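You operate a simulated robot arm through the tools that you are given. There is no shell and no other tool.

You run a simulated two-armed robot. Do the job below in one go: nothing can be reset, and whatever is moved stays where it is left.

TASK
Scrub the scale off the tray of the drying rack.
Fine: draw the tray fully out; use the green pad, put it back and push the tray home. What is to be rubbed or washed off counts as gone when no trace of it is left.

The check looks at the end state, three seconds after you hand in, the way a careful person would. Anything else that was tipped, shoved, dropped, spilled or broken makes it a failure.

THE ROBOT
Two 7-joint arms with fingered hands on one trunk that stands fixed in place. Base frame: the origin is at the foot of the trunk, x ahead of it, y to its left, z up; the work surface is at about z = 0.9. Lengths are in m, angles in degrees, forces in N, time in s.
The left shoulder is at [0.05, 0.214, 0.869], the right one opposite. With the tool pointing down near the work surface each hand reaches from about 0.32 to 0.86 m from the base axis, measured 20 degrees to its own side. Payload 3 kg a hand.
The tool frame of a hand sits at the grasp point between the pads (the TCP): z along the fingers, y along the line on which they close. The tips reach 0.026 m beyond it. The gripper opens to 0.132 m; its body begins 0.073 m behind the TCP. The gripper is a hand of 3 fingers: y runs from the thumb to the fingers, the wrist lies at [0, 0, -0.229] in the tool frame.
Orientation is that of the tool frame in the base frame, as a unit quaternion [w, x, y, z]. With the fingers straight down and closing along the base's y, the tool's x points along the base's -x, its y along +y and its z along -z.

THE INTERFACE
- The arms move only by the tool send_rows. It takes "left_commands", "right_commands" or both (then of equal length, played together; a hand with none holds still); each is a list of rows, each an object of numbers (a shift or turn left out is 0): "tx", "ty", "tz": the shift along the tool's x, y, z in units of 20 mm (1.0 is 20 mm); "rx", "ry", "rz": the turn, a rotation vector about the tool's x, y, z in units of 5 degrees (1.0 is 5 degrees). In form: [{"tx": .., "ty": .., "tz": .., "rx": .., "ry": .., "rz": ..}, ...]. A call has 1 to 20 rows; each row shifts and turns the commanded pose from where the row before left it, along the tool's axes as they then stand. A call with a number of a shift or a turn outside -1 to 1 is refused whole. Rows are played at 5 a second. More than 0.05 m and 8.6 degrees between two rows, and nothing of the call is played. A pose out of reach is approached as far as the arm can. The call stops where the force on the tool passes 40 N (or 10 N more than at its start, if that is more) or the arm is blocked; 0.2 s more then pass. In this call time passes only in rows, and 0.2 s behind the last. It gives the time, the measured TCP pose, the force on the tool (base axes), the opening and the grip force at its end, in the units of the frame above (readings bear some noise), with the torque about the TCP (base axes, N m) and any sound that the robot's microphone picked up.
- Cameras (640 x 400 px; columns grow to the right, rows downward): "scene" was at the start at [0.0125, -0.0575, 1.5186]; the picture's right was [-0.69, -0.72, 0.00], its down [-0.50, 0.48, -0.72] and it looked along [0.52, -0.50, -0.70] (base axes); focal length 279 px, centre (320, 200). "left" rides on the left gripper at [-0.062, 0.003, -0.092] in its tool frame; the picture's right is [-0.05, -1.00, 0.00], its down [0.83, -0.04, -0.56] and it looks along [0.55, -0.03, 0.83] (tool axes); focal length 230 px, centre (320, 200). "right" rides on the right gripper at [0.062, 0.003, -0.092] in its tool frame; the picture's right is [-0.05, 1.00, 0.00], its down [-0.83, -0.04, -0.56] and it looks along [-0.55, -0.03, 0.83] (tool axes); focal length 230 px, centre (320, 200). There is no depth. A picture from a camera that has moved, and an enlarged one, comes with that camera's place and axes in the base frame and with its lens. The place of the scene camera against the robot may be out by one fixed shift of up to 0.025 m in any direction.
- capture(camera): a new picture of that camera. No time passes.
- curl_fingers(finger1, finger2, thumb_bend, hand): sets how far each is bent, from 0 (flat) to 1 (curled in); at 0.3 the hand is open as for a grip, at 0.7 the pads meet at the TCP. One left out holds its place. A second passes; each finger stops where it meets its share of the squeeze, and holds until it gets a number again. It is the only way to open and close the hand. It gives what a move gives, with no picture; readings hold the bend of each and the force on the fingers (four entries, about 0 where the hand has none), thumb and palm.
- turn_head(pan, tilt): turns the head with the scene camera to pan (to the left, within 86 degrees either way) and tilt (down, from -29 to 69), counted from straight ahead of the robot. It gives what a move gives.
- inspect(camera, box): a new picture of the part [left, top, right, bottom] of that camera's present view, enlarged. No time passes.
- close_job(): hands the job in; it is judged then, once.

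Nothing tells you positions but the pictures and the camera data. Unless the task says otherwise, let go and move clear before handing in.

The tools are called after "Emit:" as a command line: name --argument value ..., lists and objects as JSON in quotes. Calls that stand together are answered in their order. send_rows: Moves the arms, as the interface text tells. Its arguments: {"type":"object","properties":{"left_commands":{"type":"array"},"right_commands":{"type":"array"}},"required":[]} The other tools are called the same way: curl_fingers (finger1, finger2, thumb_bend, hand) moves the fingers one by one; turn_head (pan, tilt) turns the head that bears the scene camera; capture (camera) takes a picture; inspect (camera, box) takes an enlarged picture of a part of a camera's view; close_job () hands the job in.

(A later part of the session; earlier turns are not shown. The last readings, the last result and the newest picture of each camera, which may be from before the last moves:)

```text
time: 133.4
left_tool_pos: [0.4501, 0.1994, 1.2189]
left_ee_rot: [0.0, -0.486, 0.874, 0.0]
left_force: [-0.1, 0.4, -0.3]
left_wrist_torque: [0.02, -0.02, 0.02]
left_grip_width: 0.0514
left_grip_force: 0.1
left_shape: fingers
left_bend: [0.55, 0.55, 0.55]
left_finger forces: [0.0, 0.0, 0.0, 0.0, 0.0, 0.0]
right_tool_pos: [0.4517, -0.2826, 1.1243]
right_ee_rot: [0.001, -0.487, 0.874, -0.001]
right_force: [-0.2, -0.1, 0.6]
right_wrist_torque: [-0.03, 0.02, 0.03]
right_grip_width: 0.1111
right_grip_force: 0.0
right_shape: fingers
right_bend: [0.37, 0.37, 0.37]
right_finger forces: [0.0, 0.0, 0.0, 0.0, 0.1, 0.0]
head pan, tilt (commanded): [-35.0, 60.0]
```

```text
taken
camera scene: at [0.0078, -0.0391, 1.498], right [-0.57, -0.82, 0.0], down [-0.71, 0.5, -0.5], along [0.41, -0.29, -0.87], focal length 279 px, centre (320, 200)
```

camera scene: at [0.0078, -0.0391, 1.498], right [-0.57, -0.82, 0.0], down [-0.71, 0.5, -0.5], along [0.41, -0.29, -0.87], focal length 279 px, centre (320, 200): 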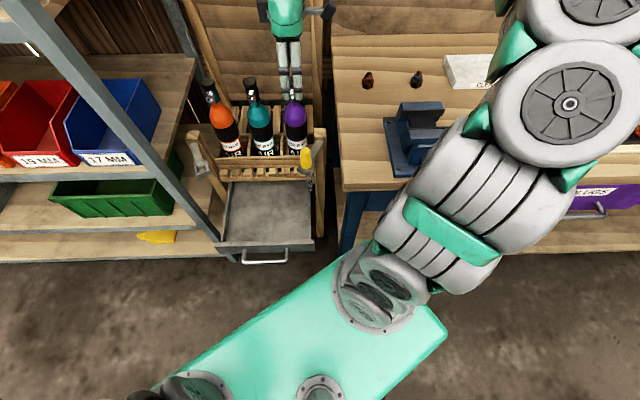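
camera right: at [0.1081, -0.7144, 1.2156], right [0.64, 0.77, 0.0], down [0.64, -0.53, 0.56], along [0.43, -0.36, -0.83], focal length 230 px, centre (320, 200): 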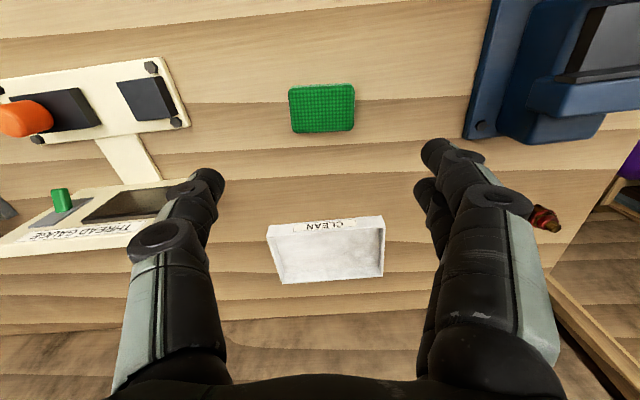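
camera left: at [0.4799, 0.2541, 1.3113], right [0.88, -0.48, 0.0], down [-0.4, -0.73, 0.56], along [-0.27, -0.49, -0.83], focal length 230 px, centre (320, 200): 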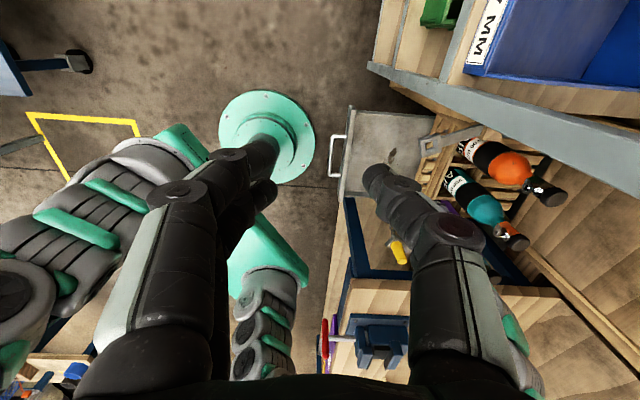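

The tray is clean and still fully out. I'll set the thumb as a hook and the fingers slightly closed, and go back to in front of the handle.

Emit:
inspect --camera "scene" --box '[205, 165, 335, 265]'

Emit:
curl_fingers --hand "right" --finger1 0.58 --finger2 0.58 --thumb_bend 0.42

Emit:
send_rows --right_commands '[{"ty": 0.933, "tx": -0.685, "tz": 0.31}, {"ty": 0.933, "tx": -0.685, "tz": 0.31}, {"ty": 0.933, "tx": -0.685, "tz": 0.31}, {"ty": 0.933, "tx": -0.685, "tz": 0.31}, {"ty": 0.933, "tx": -0.685, "tz": 0.31}, {"ty": 0.933, "tx": -0.685, "tz": 0.31}, {"ty": 0.933, "tx": -0.685, "tz": 0.31}, {"ty": 0.933, "tx": -0.685, "tz": 0.31}, {"ty": 0.933, "tx": -0.685, "tz": 0.31}, {"ty": 0.933, "tx": -0.685, "tz": 0.31}, {"ty": 0.933, "tx": -0.685, "tz": 0.31}, {"ty": 0.933, "tx": -0.685, "tz": 0.31}]'

Emit:
capture --camera "scene"

Emit:
capture --camera "right"

```text
4.00 times, centred on (270, 215) of scene
camera zoom: at [0.0078, -0.0391, 1.498], right [-0.57, -0.82, 0.0], down [-0.71, 0.5, -0.5], along [0.41, -0.29, -0.87], focal length 1117 px, centre (520, 140)
```

zoom: 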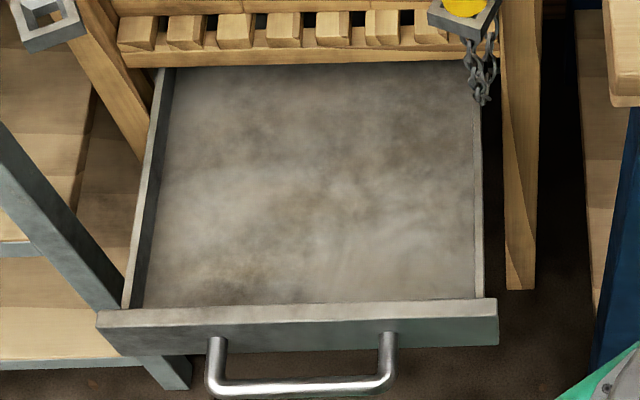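

```text
time: 134.4
left_tool_pos: [0.4506, 0.2009, 1.2204]
left_ee_rot: [0.0, -0.486, 0.874, 0.0]
left_force: [0.6, -0.4, -0.3]
left_wrist_torque: [0.01, 0.02, -0.02]
left_grip_width: 0.0511
left_grip_force: 0.0
left_shape: fingers
left_bend: [0.55, 0.55, 0.55]
left_finger forces: [0.0, 0.1, 0.1, 0.0, 0.0, 0.0]
right_tool_pos: [0.4518, -0.2827, 1.1255]
right_ee_rot: [0.001, -0.485, 0.875, -0.002]
right_force: [-0.1, 0.0, -0.7]
right_wrist_torque: [-0.04, 0.03, 0.03]
right_grip_width: 0.0703
right_grip_force: 0.0
right_shape: fingers
right_bend: [0.57, 0.57, 0.42]
right_finger forces: [0.0, 0.0, 0.0, 0.0, 0.1, 0.0]
head pan, tilt (commanded): [-35.0, 60.0]
```

```text
time: 137.0
left_tool_pos: [0.4494, 0.1998, 1.2204]
left_ee_rot: [0.0, -0.486, 0.874, -0.001]
left_force: [0.0, -0.2, -0.2]
left_wrist_torque: [0.02, -0.01, 0.01]
left_grip_width: 0.0514
left_grip_force: 0.1
left_shape: fingers
left_bend: [0.55, 0.55, 0.55]
left_finger forces: [0.0, 0.0, 0.0, 0.0, 0.0, 0.0]
right_tool_pos: [0.3464, -0.0243, 1.0477]
right_ee_rot: [0.001, -0.485, 0.874, -0.002]
right_force: [-0.6, 0.4, 1.0]
right_wrist_torque: [-0.03, 0.02, 0.0]
right_grip_width: 0.07
right_grip_force: 0.1
right_shape: fingers
right_bend: [0.57, 0.57, 0.42]
right_finger forces: [0.0, 0.0, 0.0, 0.0, 0.1, 0.0]
head pan, tilt (commanded): [-35.0, 60.0]
```

```text
taken
camera scene: at [0.0078, -0.0391, 1.498], right [-0.57, -0.82, 0.0], down [-0.71, 0.5, -0.5], along [0.41, -0.29, -0.87], focal length 279 px, centre (320, 200)
```

scene: 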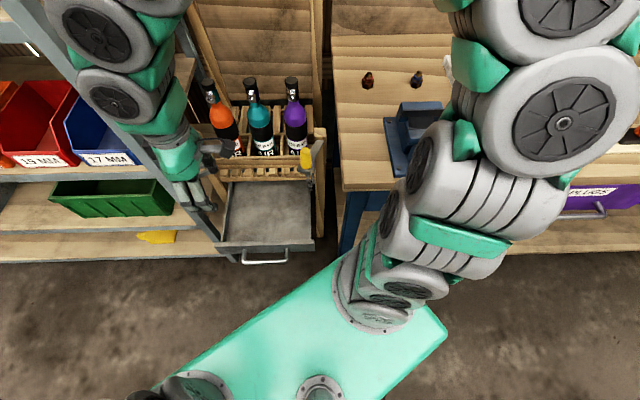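

```text
taken
camera right: at [0.3118, -0.0756, 1.1393], right [-0.82, 0.57, 0.0], down [0.47, 0.68, 0.55], along [0.32, 0.45, -0.83], focal length 230 px, centre (320, 200)
```

right: 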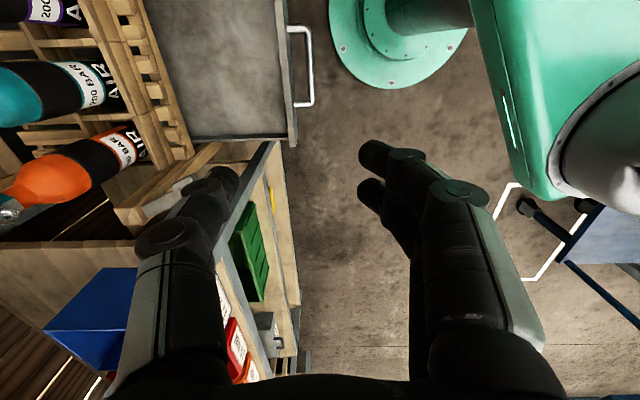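

Emit:
send_rows --right_commands '[{"ry": 1}, {"ry": 1}, {"tz": 0.968, "tx": -0.069, "ty": 0.037}, {"tz": 0.968, "tx": -0.069, "ty": 0.037}, {"tz": 0.968, "tx": -0.069, "ty": 0.037}, {"tz": 0.968, "tx": -0.069, "ty": 0.037}, {"tz": 0.968, "tx": -0.069, "ty": 0.037}, {"tz": 0.968, "tx": -0.069, "ty": 0.037}, {"tz": 0.968, "tx": -0.069, "ty": 0.037}, {"tz": 0.968, "tx": -0.069, "ty": 0.037}, {"tz": 0.968, "tx": -0.069, "ty": 0.037}, {"tz": 0.968, "tx": -0.069, "ty": 0.037}, {"tz": 0.968, "tx": -0.069, "ty": 0.037}, {"tz": 0.968, "tx": -0.069, "ty": 0.037}, {"tz": 0.968, "tx": -0.069, "ty": 0.037}, {"tz": 0.968, "tx": -0.069, "ty": 0.037}, {"tz": 0.968, "tx": -0.069, "ty": 0.037}, {"tz": 0.968, "tx": -0.069, "ty": 0.037}, {"tz": 0.968, "tx": -0.069, "ty": 0.037}]'

Emit:
capture --camera "right"

Emit:
capture --camera "left"

Emit:
capture --camera "scene"

```text
time: 141.0
left_tool_pos: [0.4516, 0.1999, 1.2203]
left_ee_rot: [0.001, -0.486, 0.874, 0.0]
left_force: [0.2, 0.1, 0.6]
left_wrist_torque: [0.02, -0.02, 0.0]
left_grip_width: 0.0515
left_grip_force: 0.0
left_shape: fingers
left_bend: [0.55, 0.55, 0.55]
left_finger forces: [0.0, 0.0, 0.0, 0.0, 0.1, 0.0]
right_tool_pos: [0.3201, -0.0474, 0.7188]
right_ee_rot: [-0.075, -0.484, 0.871, -0.043]
right_force: [0.5, 0.5, -0.1]
right_wrist_torque: [-0.05, 0.03, -0.05]
right_grip_width: 0.0704
right_grip_force: 0.1
right_shape: fingers
right_bend: [0.57, 0.57, 0.42]
right_finger forces: [0.0, 0.1, 0.0, 0.1, 0.0, 0.0]
head pan, tilt (commanded): [-35.0, 60.0]
```

```text
taken
camera right: at [0.2937, -0.0845, 0.8192], right [-0.82, 0.57, -0.01], down [0.52, 0.75, 0.4], along [0.24, 0.32, -0.92], focal length 230 px, centre (320, 200)
```

right: 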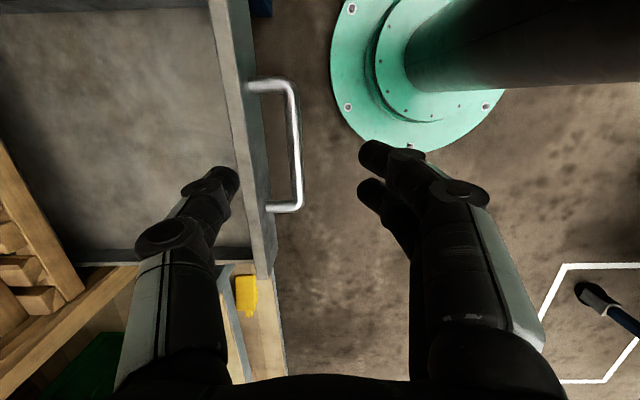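

```text
taken
camera left: at [0.4799, 0.2542, 1.3113], right [0.88, -0.48, 0.0], down [-0.4, -0.73, 0.56], along [-0.27, -0.49, -0.83], focal length 230 px, centre (320, 200)
```

left: 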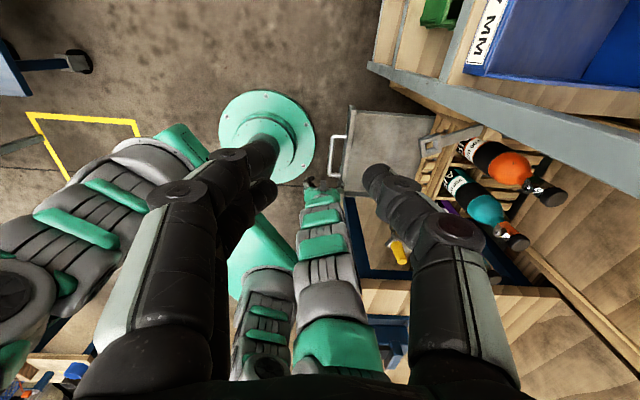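

```text
taken
camera scene: at [0.0078, -0.0391, 1.498], right [-0.57, -0.82, 0.0], down [-0.71, 0.5, -0.5], along [0.41, -0.29, -0.87], focal length 279 px, centre (320, 200)
```

scene: 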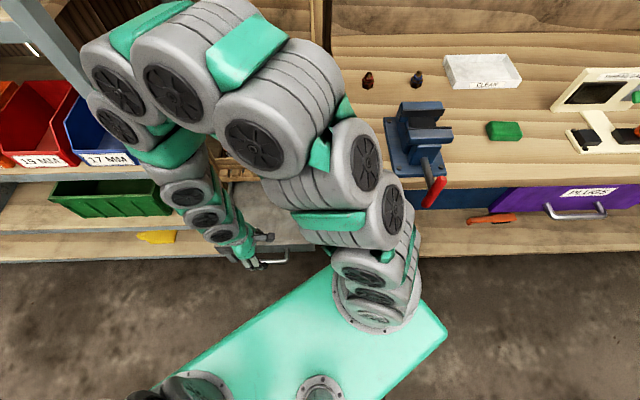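

The view matches the one at extraction, so the thumb is over the handle gap. Lowering straight down in two stages.

Emit:
send_rows --right_commands '[{"ty": 0.1, "tz": 0.985, "tx": -0.174}, {"tz": 0.985, "tx": -0.174}, {"tz": 0.985, "tx": -0.174}, {"tz": 0.985, "tx": -0.174}, {"tz": 0.985, "tx": -0.174}, {"tz": 0.591, "tx": -0.104}]'

Emit:
inspect --camera "right" --box '[90, 20, 350, 260]'

```text
time: 142.4
left_tool_pos: [0.4502, 0.1996, 1.2193]
left_ee_rot: [0.0, -0.487, 0.874, 0.0]
left_force: [0.6, -0.8, 0.5]
left_wrist_torque: [0.01, 0.01, -0.01]
left_grip_width: 0.0517
left_grip_force: 0.0
left_shape: fingers
left_bend: [0.55, 0.55, 0.55]
left_finger forces: [0.0, 0.0, 0.0, 0.1, 0.0, 0.0]
right_tool_pos: [0.3188, -0.0459, 0.6077]
right_ee_rot: [-0.075, -0.483, 0.871, -0.044]
right_force: [0.6, 1.0, -0.5]
right_wrist_torque: [0.01, -0.01, 0.02]
right_grip_width: 0.0703
right_grip_force: 0.1
right_shape: fingers
right_bend: [0.57, 0.57, 0.42]
right_finger forces: [0.0, 0.0, 0.0, 0.1, 0.0, 0.0]
head pan, tilt (commanded): [-35.0, 60.0]
```

```text
1.67 times, centred on (220, 140) of right
camera zoom: at [0.2929, -0.0832, 0.7078], right [-0.82, 0.57, -0.01], down [0.52, 0.75, 0.4], along [0.24, 0.32, -0.92], focal length 384 px, centre (487, 300)
```

zoom: 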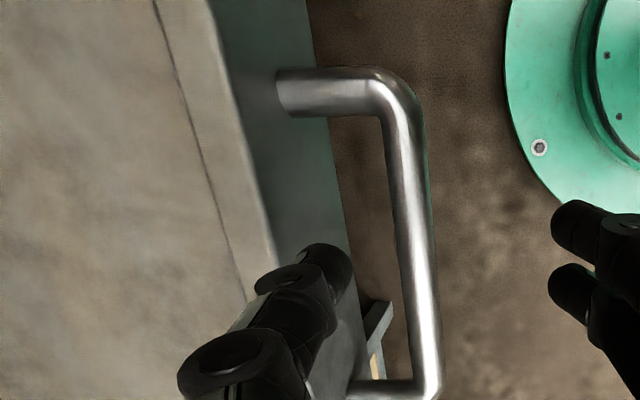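

Emit:
send_rows --right_commands '[{"tz": 0.985, "tx": -0.174}, {"tz": 0.985, "tx": -0.174}, {"tz": 0.886, "tx": -0.157}]'

Emit:
inspect --camera "right" --box '[90, 20, 350, 260]'

Emit:
capture --camera "right"

```text
time: 143.2
left_tool_pos: [0.4515, 0.2002, 1.2203]
left_ee_rot: [0.0, -0.487, 0.874, 0.0]
left_force: [0.0, -0.5, 0.1]
left_wrist_torque: [-0.01, 0.0, 0.01]
left_grip_width: 0.0514
left_grip_force: 0.1
left_shape: fingers
left_bend: [0.55, 0.55, 0.55]
left_finger forces: [0.0, 0.0, 0.0, 0.0, 0.0, 0.1]
right_tool_pos: [0.32, -0.0468, 0.5498]
right_ee_rot: [-0.076, -0.484, 0.871, -0.044]
right_force: [0.5, 0.3, 0.3]
right_wrist_torque: [0.02, 0.01, 0.01]
right_grip_width: 0.0705
right_grip_force: 0.1
right_shape: fingers
right_bend: [0.57, 0.57, 0.42]
right_finger forces: [0.0, 0.0, 0.1, 0.1, 0.0, 0.1]
head pan, tilt (commanded): [-35.0, 60.0]
```

```text
1.67 times, centred on (220, 140) of right
camera zoom: at [0.2938, -0.0833, 0.6498], right [-0.82, 0.57, -0.01], down [0.52, 0.75, 0.4], along [0.24, 0.32, -0.92], focal length 384 px, centre (487, 300)
```

zoom: 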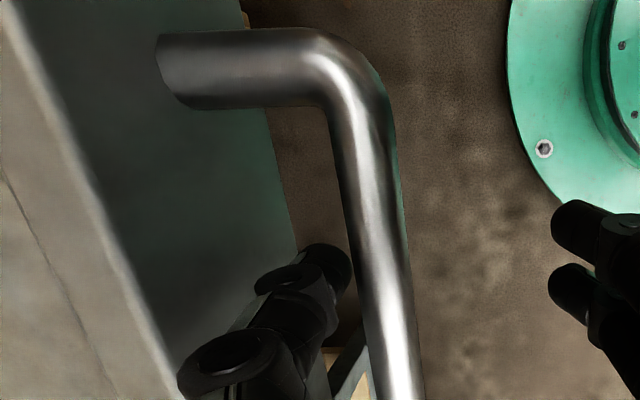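

```text
taken
camera right: at [0.2938, -0.0833, 0.6498], right [-0.82, 0.57, -0.01], down [0.52, 0.75, 0.4], along [0.24, 0.32, -0.92], focal length 230 px, centre (320, 200)
```

right: 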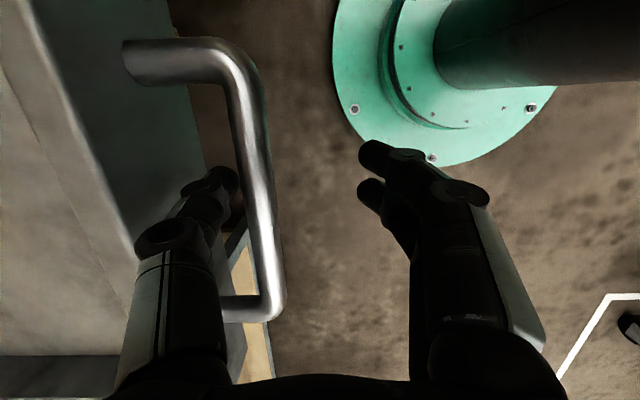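

The thumb is in the gap with no contact. I'll close the two fingers onto the front of the bar so the handle is properly gripped before pushing.

Emit:
curl_fingers --hand "right" --finger1 0.74 --finger2 0.74

Emit:
capture --camera "right"

```text
time: 144.2
left_tool_pos: [0.45, 0.2004, 1.2191]
left_ee_rot: [0.0, -0.486, 0.874, 0.001]
left_force: [0.3, 0.8, -0.3]
left_wrist_torque: [0.01, 0.02, 0.01]
left_grip_width: 0.0516
left_grip_force: 0.1
left_shape: fingers
left_bend: [0.55, 0.55, 0.55]
left_finger forces: [0.1, 0.1, 0.0, 0.0, 0.0, 0.1]
right_tool_pos: [0.3204, -0.0459, 0.5488]
right_ee_rot: [-0.076, -0.484, 0.871, -0.044]
right_force: [-0.5, -0.3, -0.1]
right_wrist_torque: [-0.02, 0.03, 0.0]
right_grip_width: 0.0437
right_grip_force: 0.0
right_shape: fingers
right_bend: [0.74, 0.74, 0.42]
right_finger forces: [0.0, 0.0, 0.0, 0.0, 0.1, 0.1]
head pan, tilt (commanded): [-35.0, 60.0]
```

```text
taken
camera right: at [0.2938, -0.0832, 0.6499], right [-0.82, 0.57, -0.01], down [0.52, 0.75, 0.4], along [0.24, 0.32, -0.92], focal length 230 px, centre (320, 200)
```

right: 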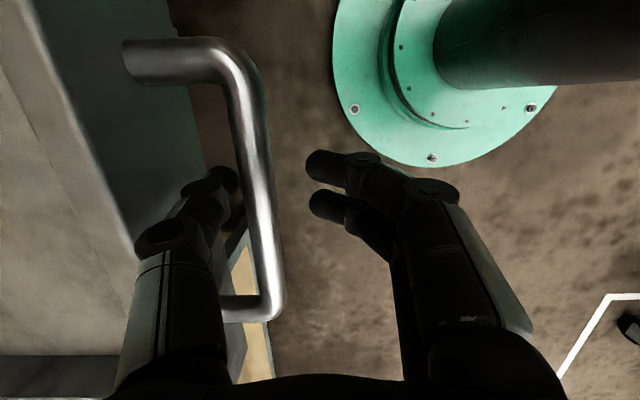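

Emit:
curl_fingers --hand "right" --finger1 0.84 --finger2 0.84

Emit:
capture --camera "right"

```text
time: 145.2
left_tool_pos: [0.4513, 0.1996, 1.2197]
left_ee_rot: [0.0, -0.486, 0.874, 0.0]
left_force: [-0.5, 0.3, -0.4]
left_wrist_torque: [0.01, 0.01, 0.0]
left_grip_width: 0.0513
left_grip_force: 0.0
left_shape: fingers
left_bend: [0.55, 0.55, 0.55]
left_finger forces: [0.0, 0.0, 0.0, 0.0, 0.1, 0.0]
right_tool_pos: [0.3206, -0.0462, 0.5502]
right_ee_rot: [-0.076, -0.484, 0.871, -0.044]
right_force: [-0.1, 0.6, -0.2]
right_wrist_torque: [-0.03, 0.0, 0.06]
right_grip_width: 0.0357
right_grip_force: 0.0
right_shape: fingers
right_bend: [0.84, 0.84, 0.42]
right_finger forces: [0.1, 0.0, 0.0, 0.0, 0.0, 0.1]
head pan, tilt (commanded): [-35.0, 60.0]
```

```text
taken
camera right: at [0.2938, -0.0832, 0.6499], right [-0.82, 0.57, -0.01], down [0.52, 0.75, 0.4], along [0.24, 0.32, -0.92], focal length 230 px, centre (320, 200)
```

right: 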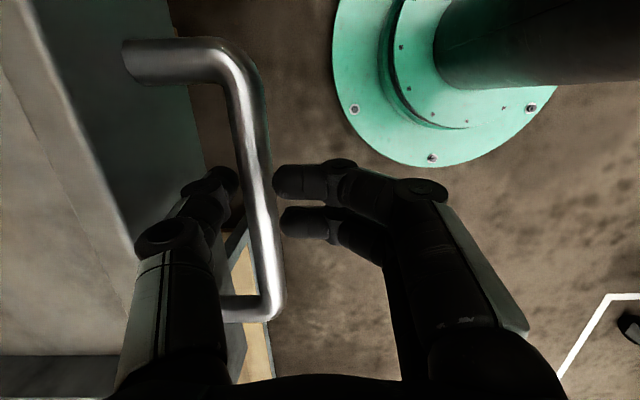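

Emit:
curl_fingers --hand "right" --finger1 0.9 --finger2 0.9

Emit:
capture --camera "right"

```text
time: 146.2
left_tool_pos: [0.4502, 0.1991, 1.2202]
left_ee_rot: [0.001, -0.486, 0.874, 0.0]
left_force: [0.6, 0.3, 0.9]
left_wrist_torque: [0.03, 0.03, -0.02]
left_grip_width: 0.0516
left_grip_force: 0.1
left_shape: fingers
left_bend: [0.55, 0.55, 0.55]
left_finger forces: [0.0, 0.0, 0.0, 0.0, 0.1, 0.0]
right_tool_pos: [0.3197, -0.0464, 0.5491]
right_ee_rot: [-0.076, -0.484, 0.871, -0.044]
right_force: [0.0, 0.3, 0.3]
right_wrist_torque: [-0.01, 0.01, -0.04]
right_grip_width: 0.0378
right_grip_force: 0.0
right_shape: fingers
right_bend: [0.9, 0.9, 0.42]
right_finger forces: [0.0, 0.0, 0.0, 0.1, 0.1, 0.1]
head pan, tilt (commanded): [-35.0, 60.0]
```

```text
taken
camera right: at [0.2938, -0.0832, 0.6499], right [-0.82, 0.57, -0.01], down [0.52, 0.75, 0.4], along [0.24, 0.32, -0.92], focal length 230 px, centre (320, 200)
```

right: 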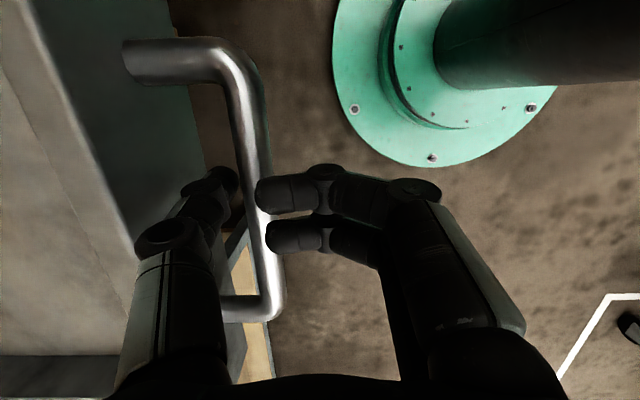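

At 0.9 the tips curl above the bar, so I'll return them to 0.83 where they meet it squarely, then start pushing gently.

Emit:
curl_fingers --hand "right" --finger1 0.83 --finger2 0.83

Emit:
send_rows --right_commands '[{"ty": -0.25}, {"ty": -0.25}, {"ty": -0.4}, {"ty": -0.4}]'

Emit:
capture --camera "right"

Emit:
inspect --camera "left" --box '[300, 80, 480, 220]'

```text
time: 147.2
left_tool_pos: [0.4507, 0.1993, 1.2206]
left_ee_rot: [0.0, -0.486, 0.874, 0.001]
left_force: [-0.1, -0.1, -0.3]
left_wrist_torque: [0.0, -0.01, -0.01]
left_grip_width: 0.0515
left_grip_force: 0.1
left_shape: fingers
left_bend: [0.55, 0.55, 0.55]
left_finger forces: [0.0, 0.1, 0.1, 0.0, 0.0, 0.1]
right_tool_pos: [0.32, -0.0475, 0.5497]
right_ee_rot: [-0.075, -0.483, 0.871, -0.044]
right_force: [0.0, -0.3, 0.3]
right_wrist_torque: [-0.02, 0.01, -0.01]
right_grip_width: 0.0354
right_grip_force: 0.1
right_shape: fingers
right_bend: [0.83, 0.83, 0.42]
right_finger forces: [0.1, 0.0, 0.0, 0.0, 0.0, 0.0]
head pan, tilt (commanded): [-35.0, 60.0]
```

```text
time: 148.2
left_tool_pos: [0.4508, 0.1996, 1.2205]
left_ee_rot: [0.0, -0.487, 0.873, 0.0]
left_force: [-0.1, 0.7, 0.2]
left_wrist_torque: [0.04, -0.03, 0.0]
left_grip_width: 0.0515
left_grip_force: 0.0
left_shape: fingers
left_bend: [0.55, 0.55, 0.55]
left_finger forces: [0.0, 0.0, 0.0, 0.1, 0.1, 0.1]
right_tool_pos: [0.3426, -0.06, 0.5497]
right_ee_rot: [-0.075, -0.484, 0.871, -0.044]
right_force: [-1.3, 0.1, 2.0]
right_wrist_torque: [0.01, -0.01, 0.03]
right_grip_width: 0.0355
right_grip_force: 0.6
right_shape: fingers
right_bend: [0.83, 0.83, 0.42]
right_finger forces: [0.0, 2.6, 0.0, 0.0, 0.0, 0.1]
head pan, tilt (commanded): [-35.0, 60.0]
```

```text
taken
camera right: at [0.3157, -0.0972, 0.65], right [-0.82, 0.57, -0.01], down [0.52, 0.75, 0.4], along [0.24, 0.32, -0.92], focal length 230 px, centre (320, 200)
```

right: 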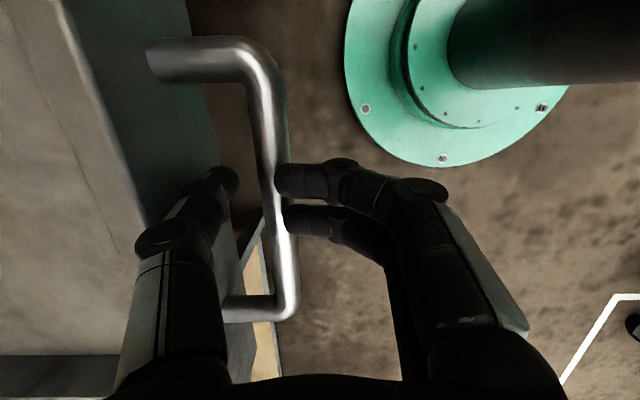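

```text
2.86 times, centred on (390, 150) of left
camera zoom: at [0.4799, 0.2541, 1.3113], right [0.88, -0.48, 0.0], down [-0.4, -0.73, 0.56], along [-0.27, -0.49, -0.83], focal length 657 px, centre (120, 343)
```

zoom: 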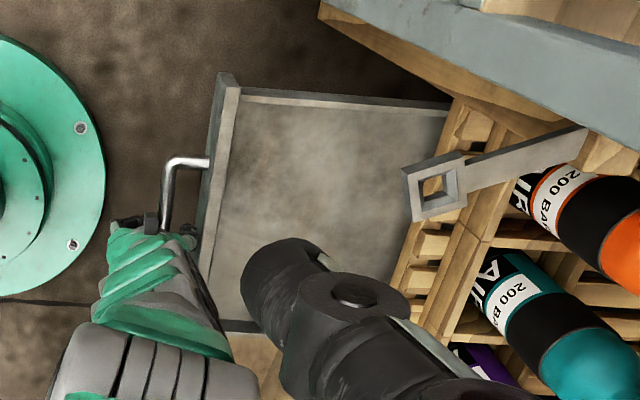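

The tray is sliding in, pushed by the fingertips at about 2 N. Continuing.

Emit:
send_rows --right_commands '[{"ty": -0.5}, {"ty": -0.5}, {"ty": -0.5}, {"ty": -0.5}, {"ty": -0.5}, {"ty": -0.5}, {"ty": -0.5}, {"ty": -0.5}]'

Emit:
capture --camera "right"

Emit:
capture --camera "scene"

```text
time: 150.0
left_tool_pos: [0.4515, 0.2006, 1.2197]
left_ee_rot: [-0.001, -0.486, 0.874, 0.0]
left_force: [0.2, -0.8, 0.2]
left_wrist_torque: [0.01, -0.04, -0.04]
left_grip_width: 0.0512
left_grip_force: 0.0
left_shape: fingers
left_bend: [0.55, 0.55, 0.55]
left_finger forces: [0.0, 0.0, 0.0, 0.0, 0.0, 0.0]
right_tool_pos: [0.41, -0.1034, 0.5501]
right_ee_rot: [-0.075, -0.484, 0.871, -0.045]
right_force: [-0.9, 0.7, 1.0]
right_wrist_torque: [0.01, -0.04, 0.01]
right_grip_width: 0.0355
right_grip_force: 0.8
right_shape: fingers
right_bend: [0.83, 0.83, 0.42]
right_finger forces: [0.0, 1.2, 0.1, 0.0, 0.0, 0.0]
head pan, tilt (commanded): [-35.0, 60.0]
```

```text
taken
camera right: at [0.3841, -0.1395, 0.6504], right [-0.82, 0.57, -0.01], down [0.52, 0.76, 0.4], along [0.24, 0.32, -0.92], focal length 230 px, centre (320, 200)
```

right: 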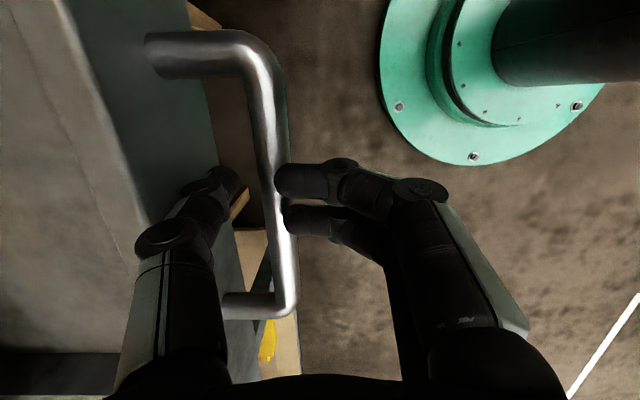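

```text
taken
camera scene: at [0.0078, -0.0391, 1.498], right [-0.57, -0.82, 0.0], down [-0.71, 0.5, -0.5], along [0.41, -0.29, -0.87], focal length 279 px, centre (320, 200)
```

scene: 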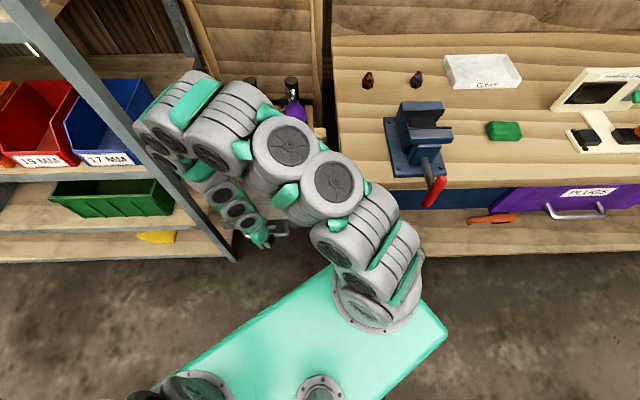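

Emit:
send_rows --right_commands '[{"ty": -0.5}, {"ty": -0.5}, {"ty": -0.5}, {"ty": -0.5}, {"ty": -0.5}, {"ty": -0.5}, {"ty": -0.5}, {"ty": -0.5}]'

Emit:
capture --camera "right"

Emit:
capture --camera "scene"

Emit:
capture --camera "left"

```text
time: 151.8
left_tool_pos: [0.4502, 0.1996, 1.22]
left_ee_rot: [-0.001, -0.487, 0.873, 0.0]
left_force: [0.1, 0.0, 0.6]
left_wrist_torque: [0.02, 0.0, -0.01]
left_grip_width: 0.0516
left_grip_force: 0.1
left_shape: fingers
left_bend: [0.55, 0.55, 0.55]
left_finger forces: [0.0, 0.0, 0.0, 0.0, 0.1, 0.0]
right_tool_pos: [0.4775, -0.1453, 0.5511]
right_ee_rot: [-0.075, -0.484, 0.871, -0.045]
right_force: [-1.6, 1.5, 1.8]
right_wrist_torque: [0.01, -0.03, 0.03]
right_grip_width: 0.0355
right_grip_force: 1.3
right_shape: fingers
right_bend: [0.83, 0.83, 0.42]
right_finger forces: [0.0, 2.6, 0.0, 0.1, 0.0, 0.0]
head pan, tilt (commanded): [-35.0, 60.0]
```

```text
taken
camera right: at [0.4512, -0.1816, 0.6502], right [-0.82, 0.57, -0.01], down [0.52, 0.75, 0.4], along [0.24, 0.32, -0.92], focal length 230 px, centre (320, 200)
```

right: 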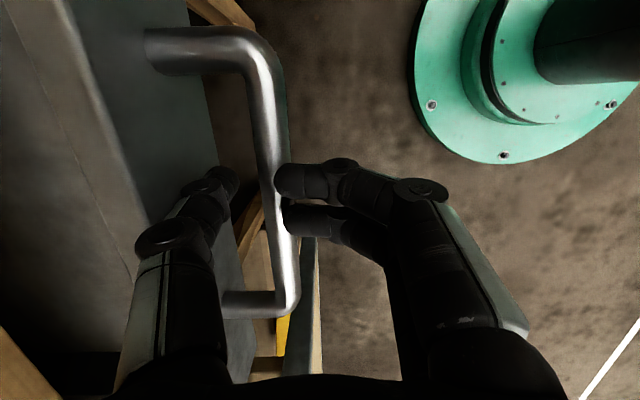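

```text
taken
camera scene: at [0.0078, -0.0391, 1.498], right [-0.57, -0.82, 0.0], down [-0.71, 0.5, -0.5], along [0.41, -0.29, -0.87], focal length 279 px, centre (320, 200)
```

scene: 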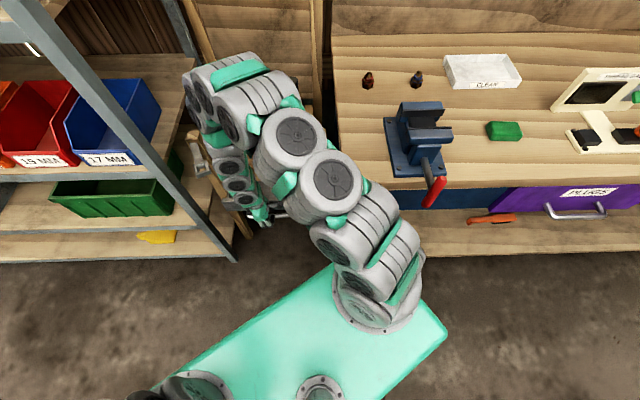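

```text
taken
camera left: at [0.4799, 0.2542, 1.3112], right [0.88, -0.48, 0.0], down [-0.4, -0.73, 0.56], along [-0.27, -0.49, -0.83], focal length 230 px, centre (320, 200)
```

left: 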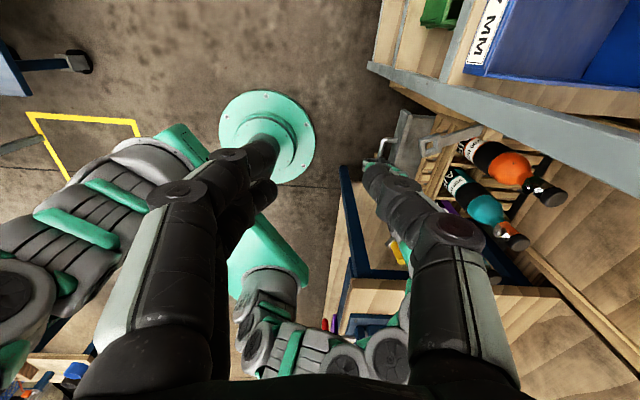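

Emit:
send_rows --right_commands '[{"ty": -0.5}, {"ty": -0.5}, {"ty": -0.5}, {"ty": -0.5}, {"ty": -0.5}]'

Emit:
send_rows --right_commands '[{"ty": -0.3}, {"ty": -0.3}, {"ty": -0.3}]'

Emit:
capture --camera "right"

```text
time: 153.0
left_tool_pos: [0.4515, 0.2008, 1.22]
left_ee_rot: [0.001, -0.486, 0.874, 0.0]
left_force: [-0.1, 0.1, -0.5]
left_wrist_torque: [-0.02, -0.03, -0.01]
left_grip_width: 0.0513
left_grip_force: 0.2
left_shape: fingers
left_bend: [0.55, 0.55, 0.55]
left_finger forces: [0.0, 0.0, 0.0, 0.1, 0.0, 0.0]
right_tool_pos: [0.5208, -0.1712, 0.5516]
right_ee_rot: [-0.075, -0.484, 0.871, -0.045]
right_force: [-1.6, 0.7, 1.3]
right_wrist_torque: [0.02, 0.01, -0.02]
right_grip_width: 0.0357
right_grip_force: 0.5
right_shape: fingers
right_bend: [0.83, 0.83, 0.42]
right_finger forces: [0.0, 1.5, 0.1, 0.0, 0.0, 0.0]
head pan, tilt (commanded): [-35.0, 60.0]
```

```text
time: 153.8
left_tool_pos: [0.4505, 0.2006, 1.2195]
left_ee_rot: [0.0, -0.487, 0.874, 0.0]
left_force: [0.0, 0.3, 0.4]
left_wrist_torque: [-0.01, 0.02, -0.02]
left_grip_width: 0.0514
left_grip_force: 0.0
left_shape: fingers
left_bend: [0.55, 0.55, 0.55]
left_finger forces: [0.0, 0.0, 0.1, 0.0, 0.0, 0.0]
right_tool_pos: [0.5364, -0.1814, 0.5508]
right_ee_rot: [-0.075, -0.485, 0.87, -0.043]
right_force: [-2.1, 1.1, 2.1]
right_wrist_torque: [0.0, -0.01, 0.0]
right_grip_width: 0.0354
right_grip_force: 1.3
right_shape: fingers
right_bend: [0.83, 0.83, 0.42]
right_finger forces: [0.0, 2.9, 0.0, 0.0, 0.0, 0.0]
head pan, tilt (commanded): [-35.0, 60.0]
```

```text
taken
camera right: at [0.5091, -0.2179, 0.6503], right [-0.82, 0.57, -0.01], down [0.52, 0.75, 0.4], along [0.24, 0.32, -0.92], focal length 230 px, centre (320, 200)
```

right: 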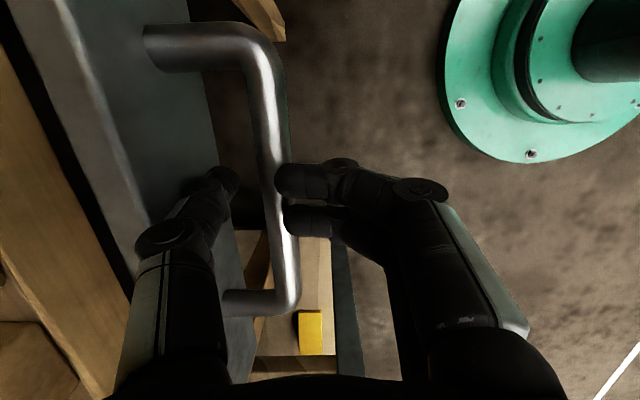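

A narrow dark gap remains between tray front and rail. I'll keep pushing in small steps until it seats.

Emit:
send_rows --right_commands '[{"ty": -0.2}, {"ty": -0.2}]'

Emit:
send_rows --right_commands '[{"ty": -0.15}, {"ty": -0.15}]'

Emit:
capture --camera "right"

```text
time: 154.4
left_tool_pos: [0.4513, 0.2002, 1.2199]
left_ee_rot: [0.0, -0.486, 0.874, 0.0]
left_force: [0.2, 0.3, 0.1]
left_wrist_torque: [-0.03, -0.04, 0.0]
left_grip_width: 0.0513
left_grip_force: 0.2
left_shape: fingers
left_bend: [0.55, 0.55, 0.55]
left_finger forces: [0.1, 0.0, 0.0, 0.0, 0.0, 0.1]
right_tool_pos: [0.5428, -0.1851, 0.5508]
right_ee_rot: [-0.075, -0.483, 0.871, -0.043]
right_force: [-2.4, 1.5, 2.7]
right_wrist_torque: [0.03, -0.05, 0.05]
right_grip_width: 0.0356
right_grip_force: 1.5
right_shape: fingers
right_bend: [0.83, 0.83, 0.42]
right_finger forces: [0.0, 3.8, 0.0, 0.1, 0.0, 0.1]
head pan, tilt (commanded): [-35.0, 60.0]
```

```text
time: 155.0
left_tool_pos: [0.4503, 0.1993, 1.2198]
left_ee_rot: [0.0, -0.487, 0.874, 0.0]
left_force: [0.1, -0.2, -0.6]
left_wrist_torque: [0.0, -0.02, 0.05]
left_grip_width: 0.0515
left_grip_force: 0.0
left_shape: fingers
left_bend: [0.55, 0.55, 0.55]
left_finger forces: [0.1, 0.0, 0.0, 0.1, 0.0, 0.1]
right_tool_pos: [0.5482, -0.188, 0.5502]
right_ee_rot: [-0.076, -0.483, 0.871, -0.044]
right_force: [-2.1, 1.3, 2.9]
right_wrist_torque: [0.0, -0.01, 0.03]
right_grip_width: 0.0358
right_grip_force: 1.8
right_shape: fingers
right_bend: [0.83, 0.83, 0.42]
right_finger forces: [0.0, 3.2, 0.0, 0.1, 0.0, 0.0]
head pan, tilt (commanded): [-35.0, 60.0]
```

```text
taken
camera right: at [0.5212, -0.225, 0.6508], right [-0.82, 0.57, -0.01], down [0.52, 0.75, 0.4], along [0.24, 0.32, -0.92], focal length 230 px, centre (320, 200)
```

right: 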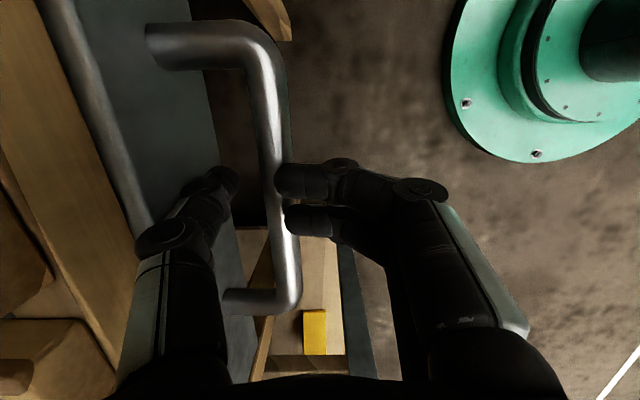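

Emit:
send_rows --right_commands '[{"ty": -0.12}, {"ty": -0.12}]'

Emit:
send_rows --right_commands '[{"ty": -0.12}, {"ty": -0.12}]'

Emit:
inspect --camera "right" --box '[0, 0, 320, 260]'

```text
time: 155.6
left_tool_pos: [0.4508, 0.2001, 1.2189]
left_ee_rot: [0.0, -0.486, 0.874, 0.0]
left_force: [0.5, 0.0, 0.3]
left_wrist_torque: [-0.01, 0.02, 0.04]
left_grip_width: 0.0514
left_grip_force: 0.1
left_shape: fingers
left_bend: [0.55, 0.55, 0.55]
left_finger forces: [0.1, 0.0, 0.0, 0.0, 0.0, 0.1]
right_tool_pos: [0.5513, -0.1912, 0.551]
right_ee_rot: [-0.075, -0.484, 0.871, -0.044]
right_force: [-7.6, 7.7, 9.2]
right_wrist_torque: [0.07, -0.14, 0.16]
right_grip_width: 0.0346
right_grip_force: 7.5
right_shape: fingers
right_bend: [0.83, 0.84, 0.42]
right_finger forces: [0.1, 12.9, 0.0, 0.0, 1.5, 0.0]
head pan, tilt (commanded): [-35.0, 60.0]
```

```text
time: 156.2
left_tool_pos: [0.4502, 0.1995, 1.2193]
left_ee_rot: [0.0, -0.486, 0.874, 0.0]
left_force: [-0.9, 0.2, -0.3]
left_wrist_torque: [-0.02, 0.01, -0.03]
left_grip_width: 0.0513
left_grip_force: 0.1
left_shape: fingers
left_bend: [0.55, 0.55, 0.55]
left_finger forces: [0.0, 0.0, 0.0, 0.0, 0.0, 0.0]
right_tool_pos: [0.5553, -0.1942, 0.5515]
right_ee_rot: [-0.076, -0.484, 0.871, -0.044]
right_force: [-22.5, 14.4, 21.4]
right_wrist_torque: [0.18, -0.28, 0.37]
right_grip_width: 0.0304
right_grip_force: 17.2
right_shape: fingers
right_bend: [0.83, 0.86, 0.44]
right_finger forces: [0.0, 26.3, 0.0, 0.0, 8.5, 0.1]
head pan, tilt (commanded): [-35.0, 60.0]
```

```text
1.54 times, centred on (160, 130) of right
camera zoom: at [0.5288, -0.2295, 0.6513], right [-0.82, 0.57, -0.01], down [0.52, 0.76, 0.4], along [0.24, 0.32, -0.92], focal length 354 px, centre (566, 308)
```

zoom: 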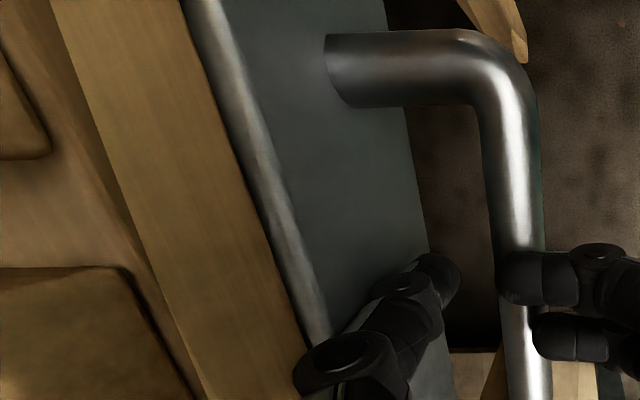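

The force climbed to about 26 N with the bar back at its original depth, so the tray is home. I'll ease back 12 mm to centre the thumb, open the fingers, and check.

Emit:
send_rows --right_commands '[{"ty": 0.2}, {"ty": 0.2}, {"ty": 0.2}]'

Emit:
curl_fingers --hand "right" --finger1 0.58 --finger2 0.58 --thumb_bend 0.42

Emit:
inspect --camera "right" --box '[0, 0, 320, 260]'

```text
time: 157.0
left_tool_pos: [0.4506, 0.1996, 1.2198]
left_ee_rot: [0.0, -0.485, 0.874, 0.001]
left_force: [0.0, 0.5, 0.1]
left_wrist_torque: [-0.02, 0.03, -0.03]
left_grip_width: 0.0514
left_grip_force: 0.1
left_shape: fingers
left_bend: [0.55, 0.55, 0.55]
left_finger forces: [0.1, 0.0, 0.0, 0.1, 0.0, 0.0]
right_tool_pos: [0.5463, -0.1864, 0.5514]
right_ee_rot: [-0.076, -0.483, 0.871, -0.044]
right_force: [1.0, -0.4, 0.1]
right_wrist_torque: [0.0, -0.01, -0.02]
right_grip_width: 0.0351
right_grip_force: 0.1
right_shape: fingers
right_bend: [0.83, 0.83, 0.42]
right_finger forces: [0.0, 0.0, 0.1, 0.1, 0.0, 0.0]
head pan, tilt (commanded): [-35.0, 60.0]
```

```text
time: 158.0
left_tool_pos: [0.4508, 0.2002, 1.2204]
left_ee_rot: [0.0, -0.486, 0.874, 0.0]
left_force: [0.6, 0.5, -1.1]
left_wrist_torque: [0.01, -0.01, 0.01]
left_grip_width: 0.0514
left_grip_force: 0.0
left_shape: fingers
left_bend: [0.55, 0.55, 0.55]
left_finger forces: [0.0, 0.1, 0.0, 0.0, 0.0, 0.1]
right_tool_pos: [0.5453, -0.1857, 0.5505]
right_ee_rot: [-0.076, -0.485, 0.87, -0.044]
right_force: [-0.4, 0.3, 1.3]
right_wrist_torque: [-0.01, -0.02, -0.01]
right_grip_width: 0.0691
right_grip_force: 0.1
right_shape: fingers
right_bend: [0.57, 0.57, 0.42]
right_finger forces: [0.1, 0.0, 0.0, 0.0, 0.0, 0.1]
head pan, tilt (commanded): [-35.0, 60.0]
```

```text
1.54 times, centred on (160, 130) of right
camera zoom: at [0.5191, -0.2234, 0.6511], right [-0.82, 0.57, -0.01], down [0.52, 0.75, 0.4], along [0.24, 0.32, -0.92], focal length 354 px, centre (566, 308)
```

zoom: 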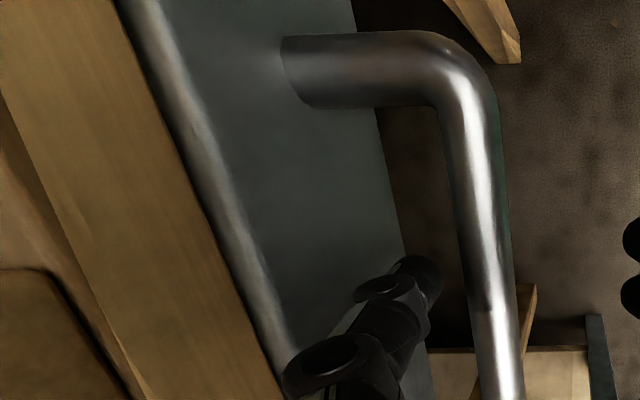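

The tray is seated and nothing is touching the hand. Lifting the thumb out of the handle, straight up.

Emit:
send_rows --right_commands '[{"tz": -0.985, "tx": 0.174}, {"tz": -0.985, "tx": 0.174}, {"tz": -0.985, "tx": 0.174}, {"tz": -0.985, "tx": 0.174}]'

Emit:
inspect --camera "right" --box '[110, 40, 350, 260]'

Emit:
send_rows --right_commands '[{"tz": -0.985, "tx": 0.174}, {"tz": -0.985, "tx": 0.174}, {"tz": -0.985, "tx": 0.174}, {"tz": -0.985, "tx": 0.174}, {"tz": -0.985, "tx": 0.174}, {"tz": -0.985, "tx": 0.174}, {"tz": -0.985, "tx": 0.174}, {"tz": -0.985, "tx": 0.174}, {"tz": -0.985, "tx": 0.174}, {"tz": -0.985, "tx": 0.174}]'

Emit:
capture --camera "right"

Emit:
capture --camera "scene"

```text
time: 159.0
left_tool_pos: [0.4497, 0.1998, 1.2203]
left_ee_rot: [0.001, -0.486, 0.874, 0.0]
left_force: [-0.2, -0.4, -0.7]
left_wrist_torque: [0.0, -0.02, 0.0]
left_grip_width: 0.0511
left_grip_force: 0.0
left_shape: fingers
left_bend: [0.55, 0.55, 0.55]
left_finger forces: [0.0, 0.0, 0.1, 0.1, 0.0, 0.0]
right_tool_pos: [0.5454, -0.1852, 0.6311]
right_ee_rot: [-0.075, -0.484, 0.871, -0.043]
right_force: [-0.1, 0.4, 0.8]
right_wrist_torque: [-0.02, -0.03, 0.03]
right_grip_width: 0.0691
right_grip_force: 0.1
right_shape: fingers
right_bend: [0.57, 0.57, 0.42]
right_finger forces: [0.0, 0.0, 0.0, 0.1, 0.0, 0.0]
head pan, tilt (commanded): [-35.0, 60.0]
```

```text
1.82 times, centred on (230, 150) of right
camera zoom: at [0.5187, -0.223, 0.7306], right [-0.82, 0.57, -0.01], down [0.52, 0.75, 0.4], along [0.24, 0.32, -0.92], focal length 418 px, centre (484, 291)
```

zoom: 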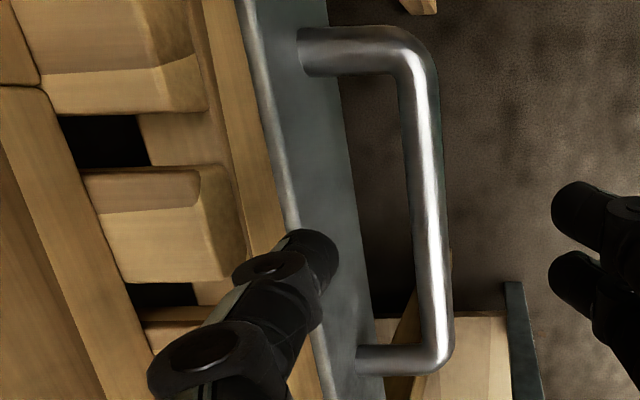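

```text
time: 161.2
left_tool_pos: [0.4497, 0.2005, 1.2209]
left_ee_rot: [0.0, -0.486, 0.874, 0.0]
left_force: [-0.1, 0.1, -0.3]
left_wrist_torque: [0.04, -0.04, -0.02]
left_grip_width: 0.0516
left_grip_force: 0.1
left_shape: fingers
left_bend: [0.55, 0.55, 0.55]
left_finger forces: [0.0, 0.0, 0.0, 0.0, 0.0, 0.0]
right_tool_pos: [0.5447, -0.1869, 0.8311]
right_ee_rot: [-0.076, -0.485, 0.87, -0.044]
right_force: [-0.4, 0.0, -0.4]
right_wrist_torque: [-0.01, 0.0, 0.0]
right_grip_width: 0.0692
right_grip_force: 0.1
right_shape: fingers
right_bend: [0.57, 0.57, 0.42]
right_finger forces: [0.1, 0.0, 0.0, 0.0, 0.0, 0.0]
head pan, tilt (commanded): [-35.0, 60.0]
```

```text
taken
camera right: at [0.5188, -0.2237, 0.9311], right [-0.82, 0.57, -0.01], down [0.52, 0.75, 0.4], along [0.24, 0.32, -0.92], focal length 230 px, centre (320, 200)
```

right: 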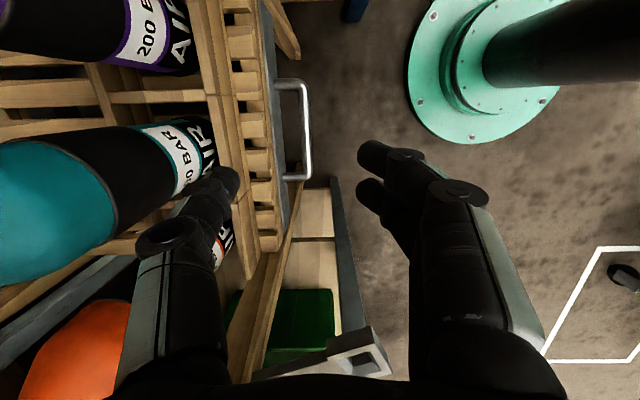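

```text
taken
camera scene: at [0.0078, -0.0391, 1.498], right [-0.57, -0.82, 0.0], down [-0.71, 0.5, -0.5], along [0.41, -0.29, -0.87], focal length 279 px, centre (320, 200)
```

scene: 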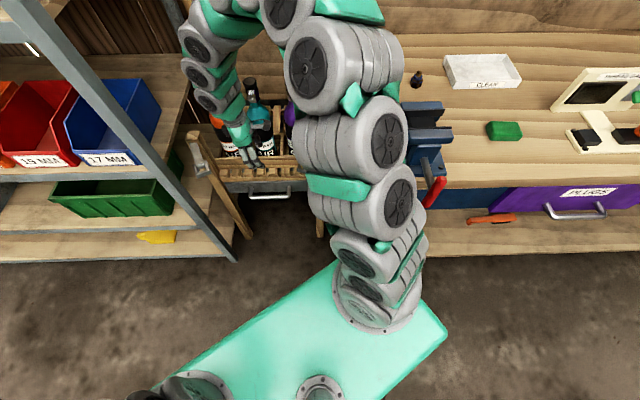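

Clear of the rack. I'll raise and move the right hand back toward its start position, then compare the rack with the first pictures.

Emit:
send_rows --right_commands '[{"tz": -1}, {"tz": -1}, {"tz": -1}, {"tz": -1}, {"tz": -1, "ry": -1}, {"tz": -1, "ry": -1}, {"tz": -1}, {"tz": -1}, {"tz": -1}, {"tz": -1}, {"tz": -1}, {"tz": -1}, {"tz": -1}]'

Emit:
send_rows --right_commands '[{"tx": 1, "ty": -0.1}, {"tx": 1, "ty": -0.1}, {"tx": 1, "ty": -0.1}, {"tx": 1, "ty": -0.1}, {"tx": 1, "ty": -0.1}, {"tx": 1, "ty": -0.1}, {"tx": 1, "ty": -0.1}, {"tx": 1, "ty": -0.1}, {"tx": 1, "ty": -0.1}, {"tx": 1, "ty": -0.1}, {"tx": 1, "ty": -0.1}, {"tx": 1, "ty": -0.1}, {"tx": 1, "ty": -0.1}, {"tx": 1, "ty": -0.1}, {"tx": 1, "ty": -0.1}]'

Emit:
turn_head --pan -20 --tilt 50

Emit:
capture --camera "scene"

Emit:
inspect --camera "scene" --box '[265, 180, 365, 245]'

```text
time: 164.0
left_tool_pos: [0.4517, 0.1996, 1.2201]
left_ee_rot: [0.0, -0.486, 0.874, 0.0]
left_force: [0.1, 0.2, -0.5]
left_wrist_torque: [-0.04, -0.04, 0.0]
left_grip_width: 0.0514
left_grip_force: 0.1
left_shape: fingers
left_bend: [0.55, 0.55, 0.55]
left_finger forces: [0.0, 0.1, 0.1, 0.0, 0.0, 0.0]
right_tool_pos: [0.5548, -0.1693, 1.0884]
right_ee_rot: [0.0, -0.486, 0.874, -0.001]
right_force: [-0.9, -0.7, 0.4]
right_wrist_torque: [-0.01, 0.0, -0.01]
right_grip_width: 0.0694
right_grip_force: 0.1
right_shape: fingers
right_bend: [0.57, 0.57, 0.42]
right_finger forces: [0.0, 0.0, 0.1, 0.0, 0.0, 0.1]
head pan, tilt (commanded): [-35.0, 60.0]
```

```text
time: 167.2
left_tool_pos: [0.4509, 0.1999, 1.2202]
left_ee_rot: [0.0, -0.487, 0.873, 0.0]
left_force: [-0.3, -0.7, -0.8]
left_wrist_torque: [0.0, -0.03, 0.0]
left_grip_width: 0.0513
left_grip_force: 0.1
left_shape: fingers
left_bend: [0.55, 0.55, 0.55]
left_finger forces: [0.1, 0.0, 0.1, 0.0, 0.0, 0.0]
right_tool_pos: [0.4214, -0.4419, 1.0898]
right_ee_rot: [0.002, -0.486, 0.874, -0.002]
right_force: [-0.4, 1.1, 0.8]
right_wrist_torque: [-0.01, 0.01, 0.01]
right_grip_width: 0.0688
right_grip_force: 0.0
right_shape: fingers
right_bend: [0.57, 0.57, 0.42]
right_finger forces: [0.0, 0.0, 0.0, 0.0, 0.1, 0.1]
head pan, tilt (commanded): [-35.0, 60.0]
```

```text
time: 167.9
left_tool_pos: [0.4503, 0.2005, 1.2202]
left_ee_rot: [0.0, -0.486, 0.874, 0.0]
left_force: [-1.3, 0.1, 0.1]
left_wrist_torque: [-0.03, -0.02, 0.01]
left_grip_width: 0.0514
left_grip_force: 0.1
left_shape: fingers
left_bend: [0.55, 0.55, 0.55]
left_finger forces: [0.0, 0.0, 0.1, 0.1, 0.1, 0.1]
right_tool_pos: [0.4212, -0.4408, 1.0885]
right_ee_rot: [0.001, -0.486, 0.874, -0.002]
right_force: [0.1, 0.7, -0.6]
right_wrist_torque: [-0.04, 0.01, -0.03]
right_grip_width: 0.069
right_grip_force: 0.0
right_shape: fingers
right_bend: [0.57, 0.57, 0.42]
right_finger forces: [0.0, 0.0, 0.0, 0.0, 0.0, 0.0]
head pan, tilt (commanded): [-20.0, 50.0]
```

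```text
taken
camera scene: at [0.0255, -0.0273, 1.5105], right [-0.34, -0.94, 0.0], down [-0.72, 0.26, -0.64], along [0.6, -0.22, -0.77], focal length 279 px, centre (320, 200)
```

scene: 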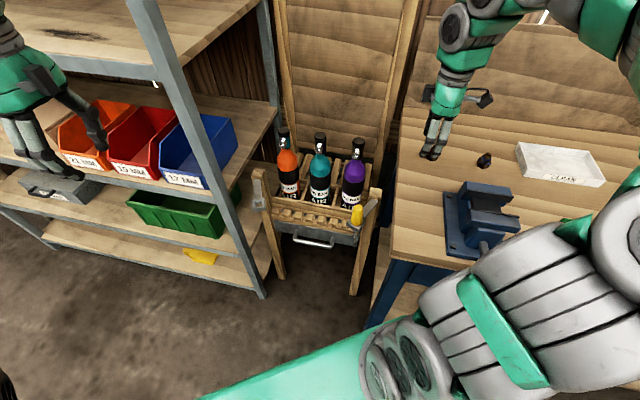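

```text
6.15 times, centred on (315, 212) of scene
camera zoom: at [0.0255, -0.0273, 1.5105], right [-0.34, -0.94, 0.0], down [-0.72, 0.26, -0.64], along [0.6, -0.22, -0.77], focal length 1718 px, centre (351, 123)
```

zoom: 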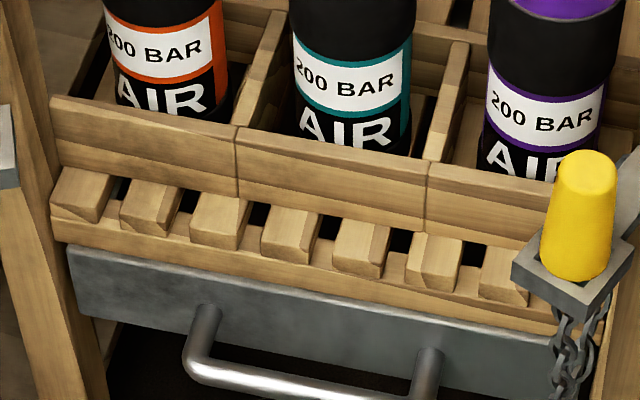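

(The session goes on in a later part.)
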